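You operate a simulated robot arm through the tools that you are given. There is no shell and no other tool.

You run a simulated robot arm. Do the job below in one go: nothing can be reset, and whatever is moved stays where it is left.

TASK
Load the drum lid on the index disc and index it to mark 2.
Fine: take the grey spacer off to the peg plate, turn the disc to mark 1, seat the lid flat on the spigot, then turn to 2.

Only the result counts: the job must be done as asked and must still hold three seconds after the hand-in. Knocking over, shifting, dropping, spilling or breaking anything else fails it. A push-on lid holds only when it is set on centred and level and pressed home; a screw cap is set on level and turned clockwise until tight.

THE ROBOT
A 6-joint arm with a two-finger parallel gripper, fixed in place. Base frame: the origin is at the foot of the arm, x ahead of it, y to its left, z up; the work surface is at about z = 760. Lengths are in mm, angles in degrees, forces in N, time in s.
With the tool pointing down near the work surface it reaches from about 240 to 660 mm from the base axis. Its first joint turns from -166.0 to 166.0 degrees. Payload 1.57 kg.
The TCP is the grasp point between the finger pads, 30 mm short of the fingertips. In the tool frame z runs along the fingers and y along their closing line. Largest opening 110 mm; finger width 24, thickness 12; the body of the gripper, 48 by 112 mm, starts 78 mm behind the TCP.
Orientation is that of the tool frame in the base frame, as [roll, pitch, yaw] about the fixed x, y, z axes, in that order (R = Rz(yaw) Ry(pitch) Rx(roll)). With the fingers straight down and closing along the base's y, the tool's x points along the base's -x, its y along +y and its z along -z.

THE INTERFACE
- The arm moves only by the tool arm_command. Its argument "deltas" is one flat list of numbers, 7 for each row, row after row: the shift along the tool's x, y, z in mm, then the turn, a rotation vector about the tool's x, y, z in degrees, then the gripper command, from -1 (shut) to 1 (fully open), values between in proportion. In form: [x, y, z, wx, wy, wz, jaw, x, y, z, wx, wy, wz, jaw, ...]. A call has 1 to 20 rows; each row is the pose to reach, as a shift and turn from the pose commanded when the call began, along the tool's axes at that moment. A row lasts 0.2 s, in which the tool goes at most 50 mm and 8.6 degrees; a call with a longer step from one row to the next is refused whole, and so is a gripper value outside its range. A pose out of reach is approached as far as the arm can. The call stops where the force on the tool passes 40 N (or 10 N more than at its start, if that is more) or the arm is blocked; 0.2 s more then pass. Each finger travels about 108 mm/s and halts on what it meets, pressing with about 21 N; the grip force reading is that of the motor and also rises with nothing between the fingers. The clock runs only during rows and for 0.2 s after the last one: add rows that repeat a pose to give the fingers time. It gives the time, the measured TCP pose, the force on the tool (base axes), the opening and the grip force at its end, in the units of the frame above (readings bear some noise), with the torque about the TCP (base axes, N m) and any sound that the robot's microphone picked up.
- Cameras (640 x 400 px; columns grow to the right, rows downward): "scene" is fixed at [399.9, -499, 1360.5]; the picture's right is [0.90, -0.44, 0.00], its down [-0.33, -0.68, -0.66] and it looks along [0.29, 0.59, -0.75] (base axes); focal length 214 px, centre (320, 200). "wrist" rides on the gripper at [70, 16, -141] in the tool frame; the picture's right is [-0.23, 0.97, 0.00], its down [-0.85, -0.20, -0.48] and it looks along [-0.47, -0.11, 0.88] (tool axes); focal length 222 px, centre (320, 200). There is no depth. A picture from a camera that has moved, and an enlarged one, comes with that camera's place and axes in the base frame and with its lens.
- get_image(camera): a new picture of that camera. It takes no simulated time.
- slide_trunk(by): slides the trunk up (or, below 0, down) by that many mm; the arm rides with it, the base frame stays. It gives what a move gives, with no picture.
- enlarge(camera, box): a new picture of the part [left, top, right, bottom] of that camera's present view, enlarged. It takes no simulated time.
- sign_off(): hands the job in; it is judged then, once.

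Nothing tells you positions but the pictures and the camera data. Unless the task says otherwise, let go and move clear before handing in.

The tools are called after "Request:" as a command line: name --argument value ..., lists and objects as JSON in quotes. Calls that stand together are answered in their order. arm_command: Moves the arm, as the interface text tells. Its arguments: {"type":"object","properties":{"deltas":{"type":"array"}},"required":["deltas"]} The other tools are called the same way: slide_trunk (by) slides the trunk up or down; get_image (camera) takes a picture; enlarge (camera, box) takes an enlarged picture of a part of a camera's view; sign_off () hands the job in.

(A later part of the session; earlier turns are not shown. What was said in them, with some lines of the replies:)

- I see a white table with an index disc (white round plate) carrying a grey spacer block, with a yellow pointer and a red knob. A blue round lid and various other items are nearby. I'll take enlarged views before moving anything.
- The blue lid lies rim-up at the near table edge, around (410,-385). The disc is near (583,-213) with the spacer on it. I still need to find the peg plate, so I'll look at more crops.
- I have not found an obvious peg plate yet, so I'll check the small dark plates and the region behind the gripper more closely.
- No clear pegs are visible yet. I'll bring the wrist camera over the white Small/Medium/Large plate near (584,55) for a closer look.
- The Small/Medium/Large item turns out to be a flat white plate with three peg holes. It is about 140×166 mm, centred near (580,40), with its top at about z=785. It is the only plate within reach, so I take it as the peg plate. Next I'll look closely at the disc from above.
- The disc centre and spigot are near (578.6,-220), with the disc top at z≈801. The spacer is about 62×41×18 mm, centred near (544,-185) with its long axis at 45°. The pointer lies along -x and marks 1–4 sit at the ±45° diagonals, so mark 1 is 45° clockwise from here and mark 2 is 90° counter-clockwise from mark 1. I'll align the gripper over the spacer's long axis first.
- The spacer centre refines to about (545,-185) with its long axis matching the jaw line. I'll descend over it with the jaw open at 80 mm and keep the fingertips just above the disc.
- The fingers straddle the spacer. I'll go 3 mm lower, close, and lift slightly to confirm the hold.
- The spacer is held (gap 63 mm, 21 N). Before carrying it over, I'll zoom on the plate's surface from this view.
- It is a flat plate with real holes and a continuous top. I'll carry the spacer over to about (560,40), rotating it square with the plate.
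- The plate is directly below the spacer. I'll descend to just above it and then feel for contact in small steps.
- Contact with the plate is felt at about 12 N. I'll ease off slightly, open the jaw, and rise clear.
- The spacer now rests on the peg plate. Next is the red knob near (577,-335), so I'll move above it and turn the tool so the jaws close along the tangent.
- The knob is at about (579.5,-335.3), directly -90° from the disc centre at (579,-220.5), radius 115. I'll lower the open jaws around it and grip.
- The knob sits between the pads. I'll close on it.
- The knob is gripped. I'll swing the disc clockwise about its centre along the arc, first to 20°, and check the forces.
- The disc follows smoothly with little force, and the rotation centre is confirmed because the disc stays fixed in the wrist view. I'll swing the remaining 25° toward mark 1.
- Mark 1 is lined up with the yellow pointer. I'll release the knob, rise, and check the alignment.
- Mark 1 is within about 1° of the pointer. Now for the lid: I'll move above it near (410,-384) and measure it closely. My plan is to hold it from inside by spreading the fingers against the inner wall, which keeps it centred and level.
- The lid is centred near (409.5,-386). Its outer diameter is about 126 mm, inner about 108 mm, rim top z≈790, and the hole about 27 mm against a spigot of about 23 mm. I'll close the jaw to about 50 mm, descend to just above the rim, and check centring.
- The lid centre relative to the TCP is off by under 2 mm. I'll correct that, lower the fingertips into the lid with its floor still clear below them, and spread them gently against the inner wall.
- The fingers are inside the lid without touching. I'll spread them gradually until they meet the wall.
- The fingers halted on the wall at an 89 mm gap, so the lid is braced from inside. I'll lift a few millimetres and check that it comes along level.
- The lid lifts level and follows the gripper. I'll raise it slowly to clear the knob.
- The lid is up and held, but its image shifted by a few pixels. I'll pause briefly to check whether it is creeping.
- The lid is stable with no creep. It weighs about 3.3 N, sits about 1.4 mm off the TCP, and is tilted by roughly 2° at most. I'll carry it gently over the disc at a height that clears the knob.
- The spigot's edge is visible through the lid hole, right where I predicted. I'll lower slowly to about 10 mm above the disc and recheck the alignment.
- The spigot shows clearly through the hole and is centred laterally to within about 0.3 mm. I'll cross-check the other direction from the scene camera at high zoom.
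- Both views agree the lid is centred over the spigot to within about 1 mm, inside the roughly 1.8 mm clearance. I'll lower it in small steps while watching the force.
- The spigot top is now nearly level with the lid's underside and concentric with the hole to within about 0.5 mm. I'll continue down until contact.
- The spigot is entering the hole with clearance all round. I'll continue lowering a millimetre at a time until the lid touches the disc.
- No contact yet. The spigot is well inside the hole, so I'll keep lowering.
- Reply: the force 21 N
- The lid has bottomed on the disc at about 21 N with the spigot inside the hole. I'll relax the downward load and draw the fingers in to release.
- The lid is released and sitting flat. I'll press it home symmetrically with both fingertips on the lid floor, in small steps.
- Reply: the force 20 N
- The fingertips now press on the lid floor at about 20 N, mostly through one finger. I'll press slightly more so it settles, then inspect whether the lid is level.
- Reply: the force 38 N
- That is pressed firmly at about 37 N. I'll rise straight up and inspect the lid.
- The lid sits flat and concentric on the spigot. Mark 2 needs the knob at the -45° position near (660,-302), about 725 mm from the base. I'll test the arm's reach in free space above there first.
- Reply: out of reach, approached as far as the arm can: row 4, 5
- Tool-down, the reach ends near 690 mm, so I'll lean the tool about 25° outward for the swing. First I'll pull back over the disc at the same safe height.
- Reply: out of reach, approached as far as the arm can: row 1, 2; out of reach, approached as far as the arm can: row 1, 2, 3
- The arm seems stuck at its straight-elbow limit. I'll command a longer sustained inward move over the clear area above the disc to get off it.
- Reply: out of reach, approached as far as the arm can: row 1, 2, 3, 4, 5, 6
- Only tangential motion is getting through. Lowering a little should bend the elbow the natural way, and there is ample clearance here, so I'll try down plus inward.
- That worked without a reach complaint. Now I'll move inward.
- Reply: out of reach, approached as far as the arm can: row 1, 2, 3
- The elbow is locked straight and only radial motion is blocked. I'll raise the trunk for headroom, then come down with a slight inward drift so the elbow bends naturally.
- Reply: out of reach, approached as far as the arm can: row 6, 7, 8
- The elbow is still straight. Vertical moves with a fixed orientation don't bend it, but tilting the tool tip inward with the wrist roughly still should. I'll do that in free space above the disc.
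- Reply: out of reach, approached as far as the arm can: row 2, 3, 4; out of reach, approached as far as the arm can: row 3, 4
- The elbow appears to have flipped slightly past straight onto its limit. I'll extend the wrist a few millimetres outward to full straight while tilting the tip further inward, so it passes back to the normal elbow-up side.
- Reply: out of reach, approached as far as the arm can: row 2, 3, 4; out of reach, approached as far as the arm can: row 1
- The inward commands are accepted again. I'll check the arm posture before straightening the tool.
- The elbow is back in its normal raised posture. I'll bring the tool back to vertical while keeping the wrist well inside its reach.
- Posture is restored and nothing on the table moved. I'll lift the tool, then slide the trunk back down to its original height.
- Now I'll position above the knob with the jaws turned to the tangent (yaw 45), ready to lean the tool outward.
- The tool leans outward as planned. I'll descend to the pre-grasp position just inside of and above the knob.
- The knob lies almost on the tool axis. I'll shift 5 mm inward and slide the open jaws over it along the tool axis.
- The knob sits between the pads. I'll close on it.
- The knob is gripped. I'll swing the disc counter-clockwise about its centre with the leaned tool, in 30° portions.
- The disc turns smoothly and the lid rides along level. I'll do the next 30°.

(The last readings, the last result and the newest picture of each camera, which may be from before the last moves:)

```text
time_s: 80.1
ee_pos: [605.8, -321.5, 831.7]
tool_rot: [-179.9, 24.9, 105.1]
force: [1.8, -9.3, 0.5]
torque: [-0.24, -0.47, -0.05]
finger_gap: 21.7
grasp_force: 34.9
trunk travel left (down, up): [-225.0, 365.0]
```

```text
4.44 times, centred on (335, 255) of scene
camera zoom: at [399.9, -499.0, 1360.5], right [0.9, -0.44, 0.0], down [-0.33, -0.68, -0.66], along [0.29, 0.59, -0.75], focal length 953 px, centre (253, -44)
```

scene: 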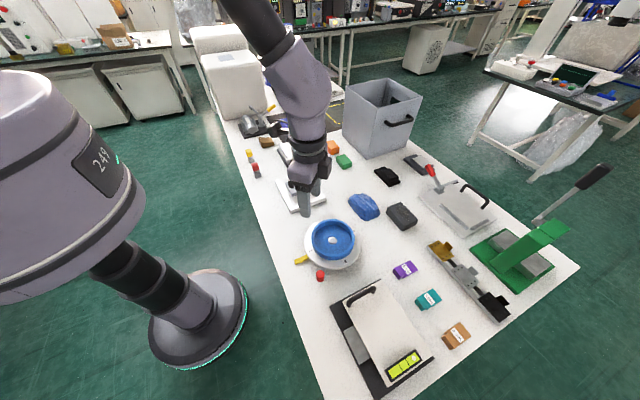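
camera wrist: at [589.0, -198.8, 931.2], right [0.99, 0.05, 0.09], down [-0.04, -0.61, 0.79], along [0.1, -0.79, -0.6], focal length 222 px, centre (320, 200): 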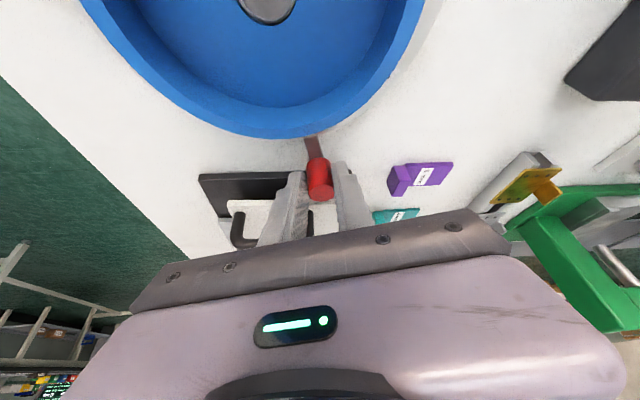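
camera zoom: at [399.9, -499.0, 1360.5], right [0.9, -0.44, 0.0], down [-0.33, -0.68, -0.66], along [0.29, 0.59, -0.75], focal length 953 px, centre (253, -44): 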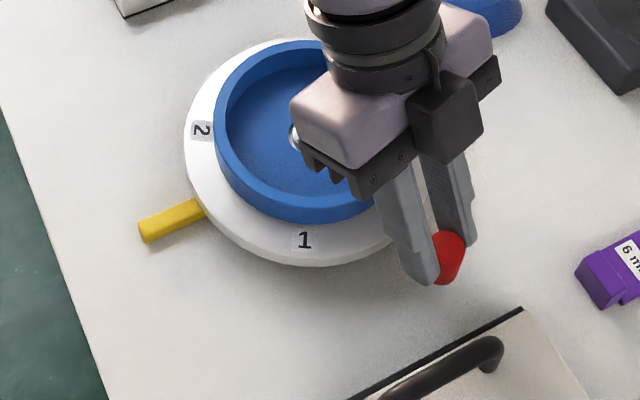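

60° done. Now the last 30° to bring mark 2 to the pointer.

Request:
arm_command --deltas '[0.36, 9.07, -0.17, -2.11, 0, -4.53, -1, 1.43, 18.08, -0.67, -4.23, 0, -9.06, -1, 3.21, 26.94, -1.5, -6.34, 0, -13.59, -1, 5.69, 35.6, -2.65, -8.45, 0, -18.13, -1, 8.84, 43.99, -4.12, -10.57, 0, -22.66, -1, 12.64, 52.05, -5.89, -12.68, 0, -27.19, -1, 12.64, 52.05, -5.89, -12.68, 0, -27.19, -1]'

Request:
get_image --camera "wrist"

Request:
enlarge --camera "scene" --box '[280, 210, 390, 300]'

Request:
enlarge --camera "scene" --box '[285, 225, 349, 265]'

```text
time_s: 81.7
ee_pos: [652.7, -294.5, 831.1]
tool_rot: [180.0, 24.9, 135.1]
force: [17.9, -16.1, -0.3]
torque: [-0.89, -0.55, -0.09]
finger_gap: 21.5
grasp_force: 35.0
trunk travel left (down, up): [-225.0, 365.0]
```

```text
taken
camera wrist: at [577.6, -196.3, 931.2], right [0.83, 0.54, 0.1], down [0.27, -0.55, 0.79], along [0.48, -0.64, -0.6], focal length 222 px, centre (320, 200)
```

wrist: 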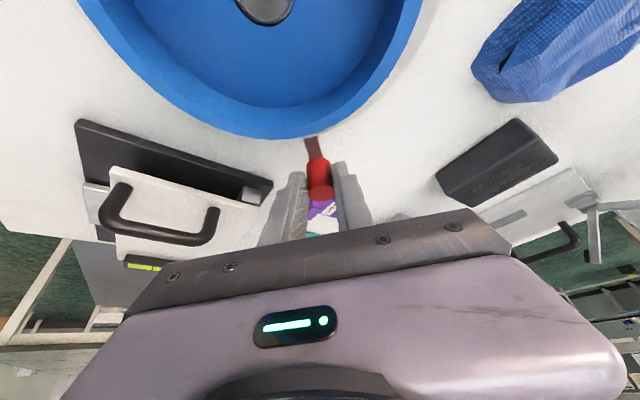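

```text
4.44 times, centred on (335, 255) of scene
camera zoom: at [399.9, -499.0, 1360.5], right [0.9, -0.44, 0.0], down [-0.33, -0.68, -0.66], along [0.29, 0.59, -0.75], focal length 953 px, centre (253, -44)
```

zoom: 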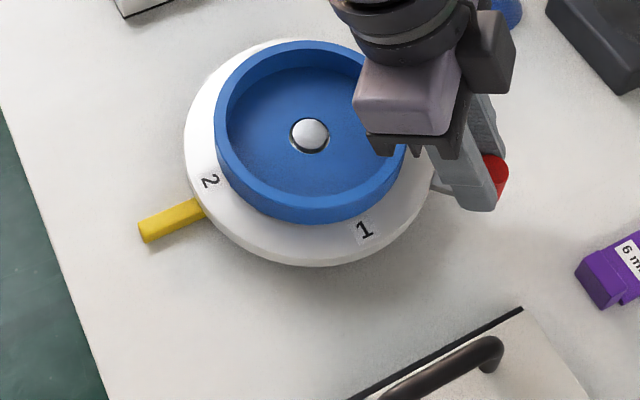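

```text
10.00 times, centred on (317, 245) of scene
camera zoom: at [399.9, -499.0, 1360.5], right [0.9, -0.44, 0.0], down [-0.33, -0.68, -0.66], along [0.29, 0.59, -0.75], focal length 2145 px, centre (350, -250)
```

zoom: 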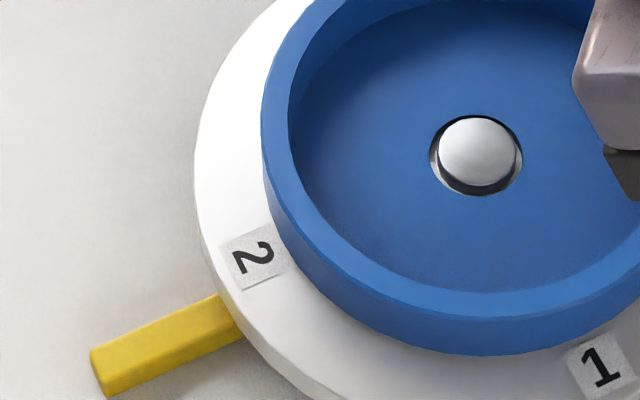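

Mark 2 now sits almost exactly where mark 1 was when aligned, about 0.8° short by my measure. I'll nudge a touch further counter-clockwise and ease the radial pull.

Request:
arm_command --deltas '[-1.3, 1.5, 0.6, -0.34, 0, -0.73, -1, -1.3, 1.5, 0.6, -0.34, 0, -0.73, -1]'

Request:
enlarge --camera "scene" --box '[285, 225, 349, 265]'

```text
time_s: 82.3
ee_pos: [651.6, -293.4, 831.9]
tool_rot: [179.9, 24.8, 135.9]
force: [5.6, -9.9, 5.0]
torque: [0.12, -0.2, 0.01]
finger_gap: 21.7
grasp_force: 35.2
trunk travel left (down, up): [-225.0, 365.0]
```

```text
10.00 times, centred on (317, 245) of scene
camera zoom: at [399.9, -499.0, 1360.5], right [0.9, -0.44, 0.0], down [-0.33, -0.68, -0.66], along [0.29, 0.59, -0.75], focal length 2145 px, centre (350, -250)
```

zoom: 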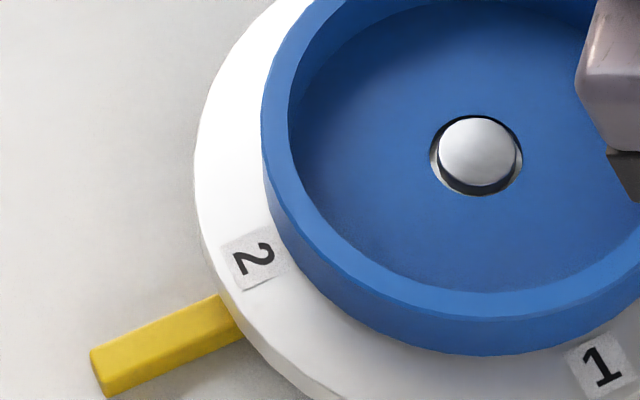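

The alignment is now very close. I'll open the jaws, back out along the tool axis, and measure the mark precisely.

Request:
arm_command --deltas '[0, 0, 0, 0, 0, 0, -0.5, 0, 0, 0, 0, 0, 0, -0.2, 0, 0, 0, 0, 0, 0, 0.09, 0, 0, 0, 0, 0, 0, 0.09]'

Request:
arm_command --deltas '[0, 0, -15, 0, 0, 0, 0.09, 0, 0, -35, 0, 0, 0, 0.09, 0, 0, -60, 0, 0, 0, 0.09, 0, 0, -85, 0, 0, 0, 0.09]'

Request:
enlarge --camera "scene" --box '[285, 225, 349, 265]'

Request:
enlarge --camera "scene" --box '[280, 200, 390, 300]'

```text
time_s: 83.3
ee_pos: [654.3, -293.5, 834.5]
tool_rot: [-180.0, 25.0, 135.8]
force: [-0.5, -0.1, -0.4]
torque: [0.0, 0.02, -0.01]
finger_gap: 59.9
grasp_force: 0.0
trunk travel left (down, up): [-225.0, 365.0]
```

```text
time_s: 84.3
ee_pos: [627.9, -266.9, 908.0]
tool_rot: [-180.0, 24.9, 135.9]
force: [-0.4, 0.2, 0.0]
torque: [0.01, -0.03, -0.01]
finger_gap: 59.7
grasp_force: 0.0
trunk travel left (down, up): [-225.0, 365.0]
```

```text
10.00 times, centred on (317, 245) of scene
camera zoom: at [399.9, -499.0, 1360.5], right [0.9, -0.44, 0.0], down [-0.33, -0.68, -0.66], along [0.29, 0.59, -0.75], focal length 2145 px, centre (350, -250)
```

zoom: 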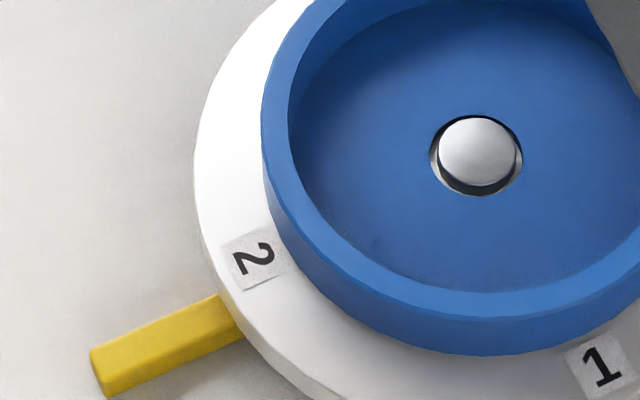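

```text
4.00 times, centred on (335, 250) of scene
camera zoom: at [399.9, -499.0, 1360.5], right [0.9, -0.44, 0.0], down [-0.33, -0.68, -0.66], along [0.29, 0.59, -0.75], focal length 858 px, centre (260, 0)
```

zoom: 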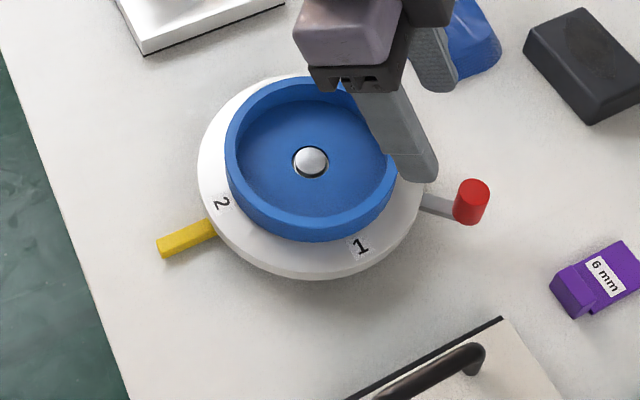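

Released cleanly. I'll move the tool inward and up before making it vertical, to stay away from the reach limit, and then measure from the wrist camera.

Request:
arm_command --deltas '[25, 1.2, -26.5, 0, 0, 0, 0.09, 50, 2.3, -53, 0, 0, 0, 0.09, 76, 3.5, -79.6, 0, 0, 0, 0.09, 76, 3.5, -79.6, 0, 6.25, 0, 0.09, 76, 3.5, -79.6, 0, 12.5, 0, 0.09, 76, 3.5, -79.6, 0, 18.75, 0, 0.09, 76, 3.5, -79.6, 0, 25, 0, 0.09]'

Request:
get_image --camera "wrist"

Request:
enlarge --camera "wrist" --box '[220, 80, 420, 240]'

```text
time_s: 85.9
ee_pos: [558.4, -194.2, 949.2]
tool_rot: [-180.0, -0.2, 135.9]
force: [-0.2, -0.8, 0.5]
torque: [-0.01, 0.05, 0.05]
finger_gap: 60.2
grasp_force: 0.1
trunk travel left (down, up): [-225.0, 365.0]
```

```text
taken
camera wrist: at [519.1, -135.0, 1090.9], right [0.84, 0.54, 0.0], down [0.47, -0.74, 0.48], along [0.26, -0.4, -0.88], focal length 222 px, centre (320, 200)
```

wrist: 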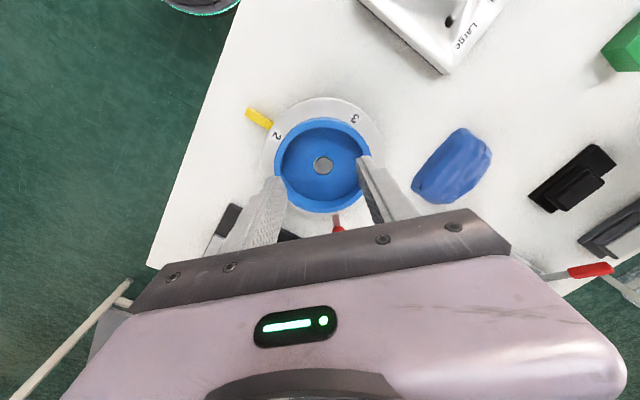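

```text
2.50 times, centred on (320, 160) of wrist
camera zoom: at [519.1, -135.0, 1090.9], right [0.84, 0.54, 0.0], down [0.47, -0.74, 0.48], along [0.26, -0.4, -0.88], focal length 555 px, centre (320, 300)
```

zoom: 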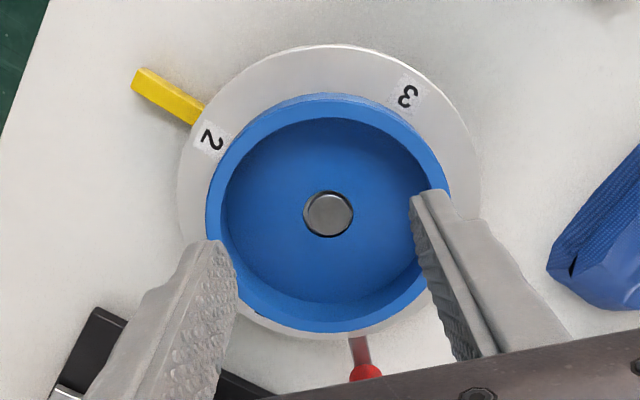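

Mark 2 is within about 1° of the pointer by these views. I'll zoom further to confirm the alignment and the state of the lid.

Request:
enlarge --camera "wrist" --box '[240, 90, 304, 150]'

Request:
enlarge --camera "wrist" --box '[324, 94, 388, 134]'

Request:
enlarge --camera "wrist" --box '[300, 145, 350, 190]'

Request:
enlarge --camera "scene" --box '[301, 222, 365, 262]'

```text
6.67 times, centred on (272, 120) of wrist
camera zoom: at [519.1, -135.0, 1090.9], right [0.84, 0.54, 0.0], down [0.47, -0.74, 0.48], along [0.26, -0.4, -0.88], focal length 1481 px, centre (640, 733)
```

zoom: 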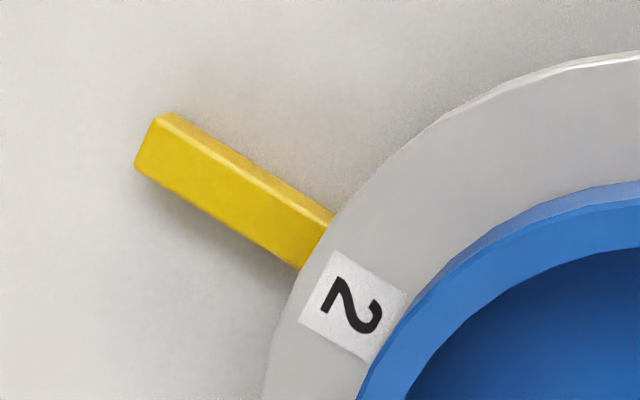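

```text
10.00 times, centred on (356, 114) of wrist
camera zoom: at [519.1, -135.0, 1090.9], right [0.84, 0.54, 0.0], down [0.47, -0.74, 0.48], along [0.26, -0.4, -0.88], focal length 2221 px, centre (-40, 1060)
```

zoom: 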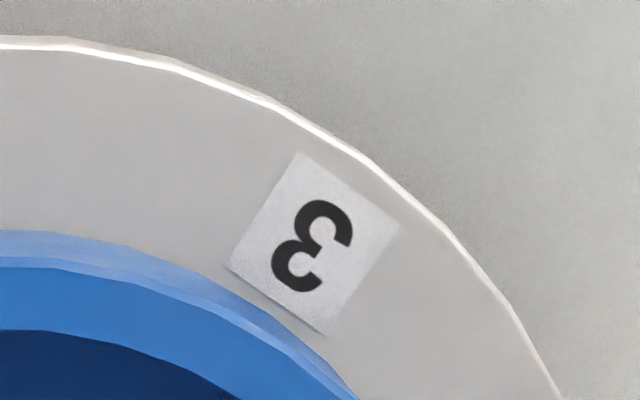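

```text
8.89 times, centred on (325, 168) of wrist
camera zoom: at [519.1, -135.0, 1090.9], right [0.84, 0.54, 0.0], down [0.47, -0.74, 0.48], along [0.26, -0.4, -0.88], focal length 1974 px, centre (276, 489)
```

zoom: 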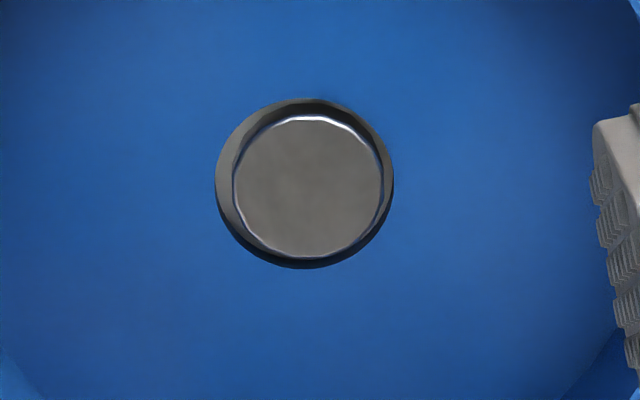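

```text
10.00 times, centred on (333, 242) of scene
camera zoom: at [399.9, -499.0, 1360.5], right [0.9, -0.44, 0.0], down [-0.33, -0.68, -0.66], along [0.29, 0.59, -0.75], focal length 2145 px, centre (190, -220)
```

zoom: 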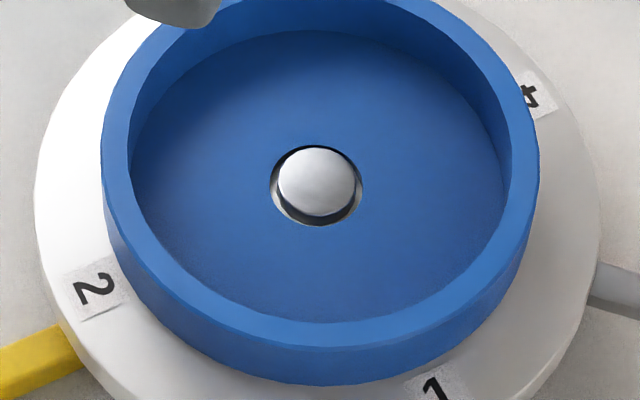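

Refined label corners put mark 2 at 180.0°, right on the pointer, and the lid is flat and concentric on the spigot. I'll move the arm up and well clear, then take a final look.

Request:
arm_command --deltas '[5, 1, -40, 0, 0, 0, 0.09, 30, 5.5, -75, 0, 0, 0, 0.09, 65, 12, -100, 0, 0, 0, 0.09, 100, 18, -120, 0, 0, 0, 0.09, 135, 24.5, -140, 0, 0, 0, 0.09, 169, 30.8, -150, 0, 0, 0, 0.09]'

Request:
get_image --camera "scene"

Request:
enlarge --camera "scene" --box '[270, 160, 400, 300]'

Request:
enlarge --camera "scene" --box '[301, 215, 365, 255]'

Request:
get_image --camera "wrist"

```text
time_s: 87.3
ee_pos: [458.3, -54.6, 1100.4]
tool_rot: [179.9, 0.1, 135.8]
force: [0.2, -0.9, 0.3]
torque: [0.03, -0.01, -0.03]
finger_gap: 59.8
grasp_force: 0.1
trunk travel left (down, up): [-225.0, 365.0]
```

```text
taken
```

scene: 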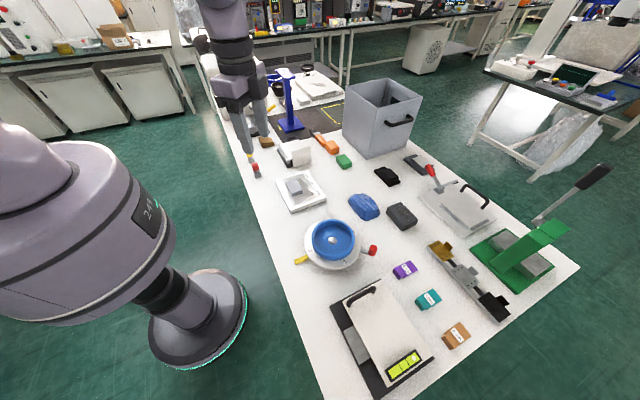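

```text
2.86 times, centred on (335, 230) of scene
camera zoom: at [399.9, -499.0, 1360.5], right [0.9, -0.44, 0.0], down [-0.33, -0.68, -0.66], along [0.29, 0.59, -0.75], focal length 613 px, centre (277, 114)
```

zoom: 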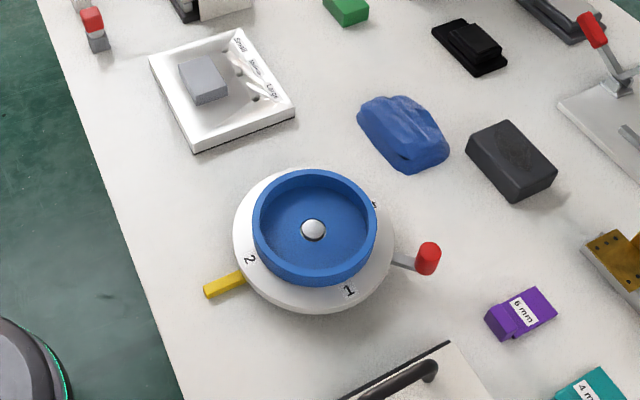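

```text
10.00 times, centred on (333, 235) of scene
camera zoom: at [399.9, -499.0, 1360.5], right [0.9, -0.44, 0.0], down [-0.33, -0.68, -0.66], along [0.29, 0.59, -0.75], focal length 2145 px, centre (190, -150)
```

zoom: 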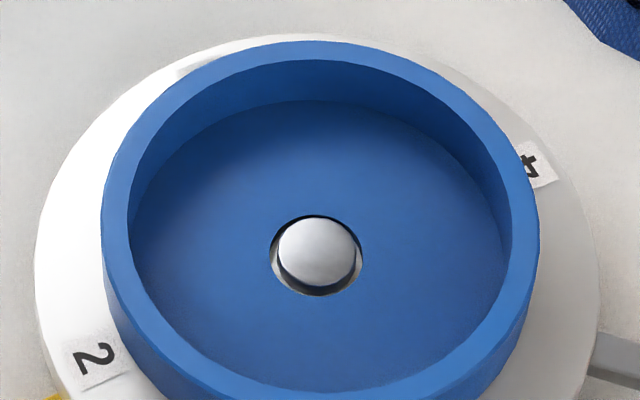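

```text
taken
camera wrist: at [418.6, 6.0, 1241.8], right [0.84, 0.54, 0.0], down [0.47, -0.74, 0.48], along [0.26, -0.4, -0.88], focal length 222 px, centre (320, 200)
```

wrist: 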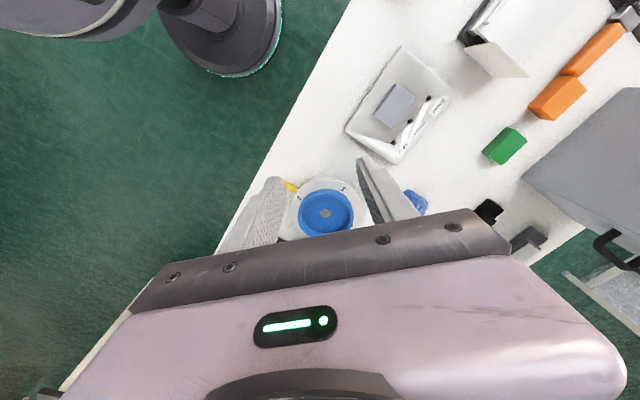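

The spacer rests on the peg plate, the lid sits flat on the spigot, and mark 2 is at the pointer. Everything else is where it was and the arm is clear, so I'm handing in.

Request:
sign_off

```text
The job is handed in.
```

The drum lid is seated flat on the spigot and the disc is indexed to mark 2. I've handed the job in, but no verdict came back, so this is based on my last camera checks.

- **Spacer:** it is on the white plate with the Small/Medium/Large holes. I took that to be the peg plate because it was the only plate in reach with peg holes; nothing on the table is labelled "peg plate".
- **Lid:** I turned the disc to mark 1, then lowered the lid over the spigot and pressed it down with about 37 N. It looked level and centred on the spigot afterwards.
- **Index:** mark 2 measured right on the yellow pointer. I'd allow about 1° of camera error.

While testing reach for the final turn, the arm got stuck fully stretched. I freed it by raising the trunk 150 mm and tilting the tool, then put the trunk back. That all happened in clear air above the disc, and nothing was touched.

At the end the gripper was open and clear, and no other items looked out of place.
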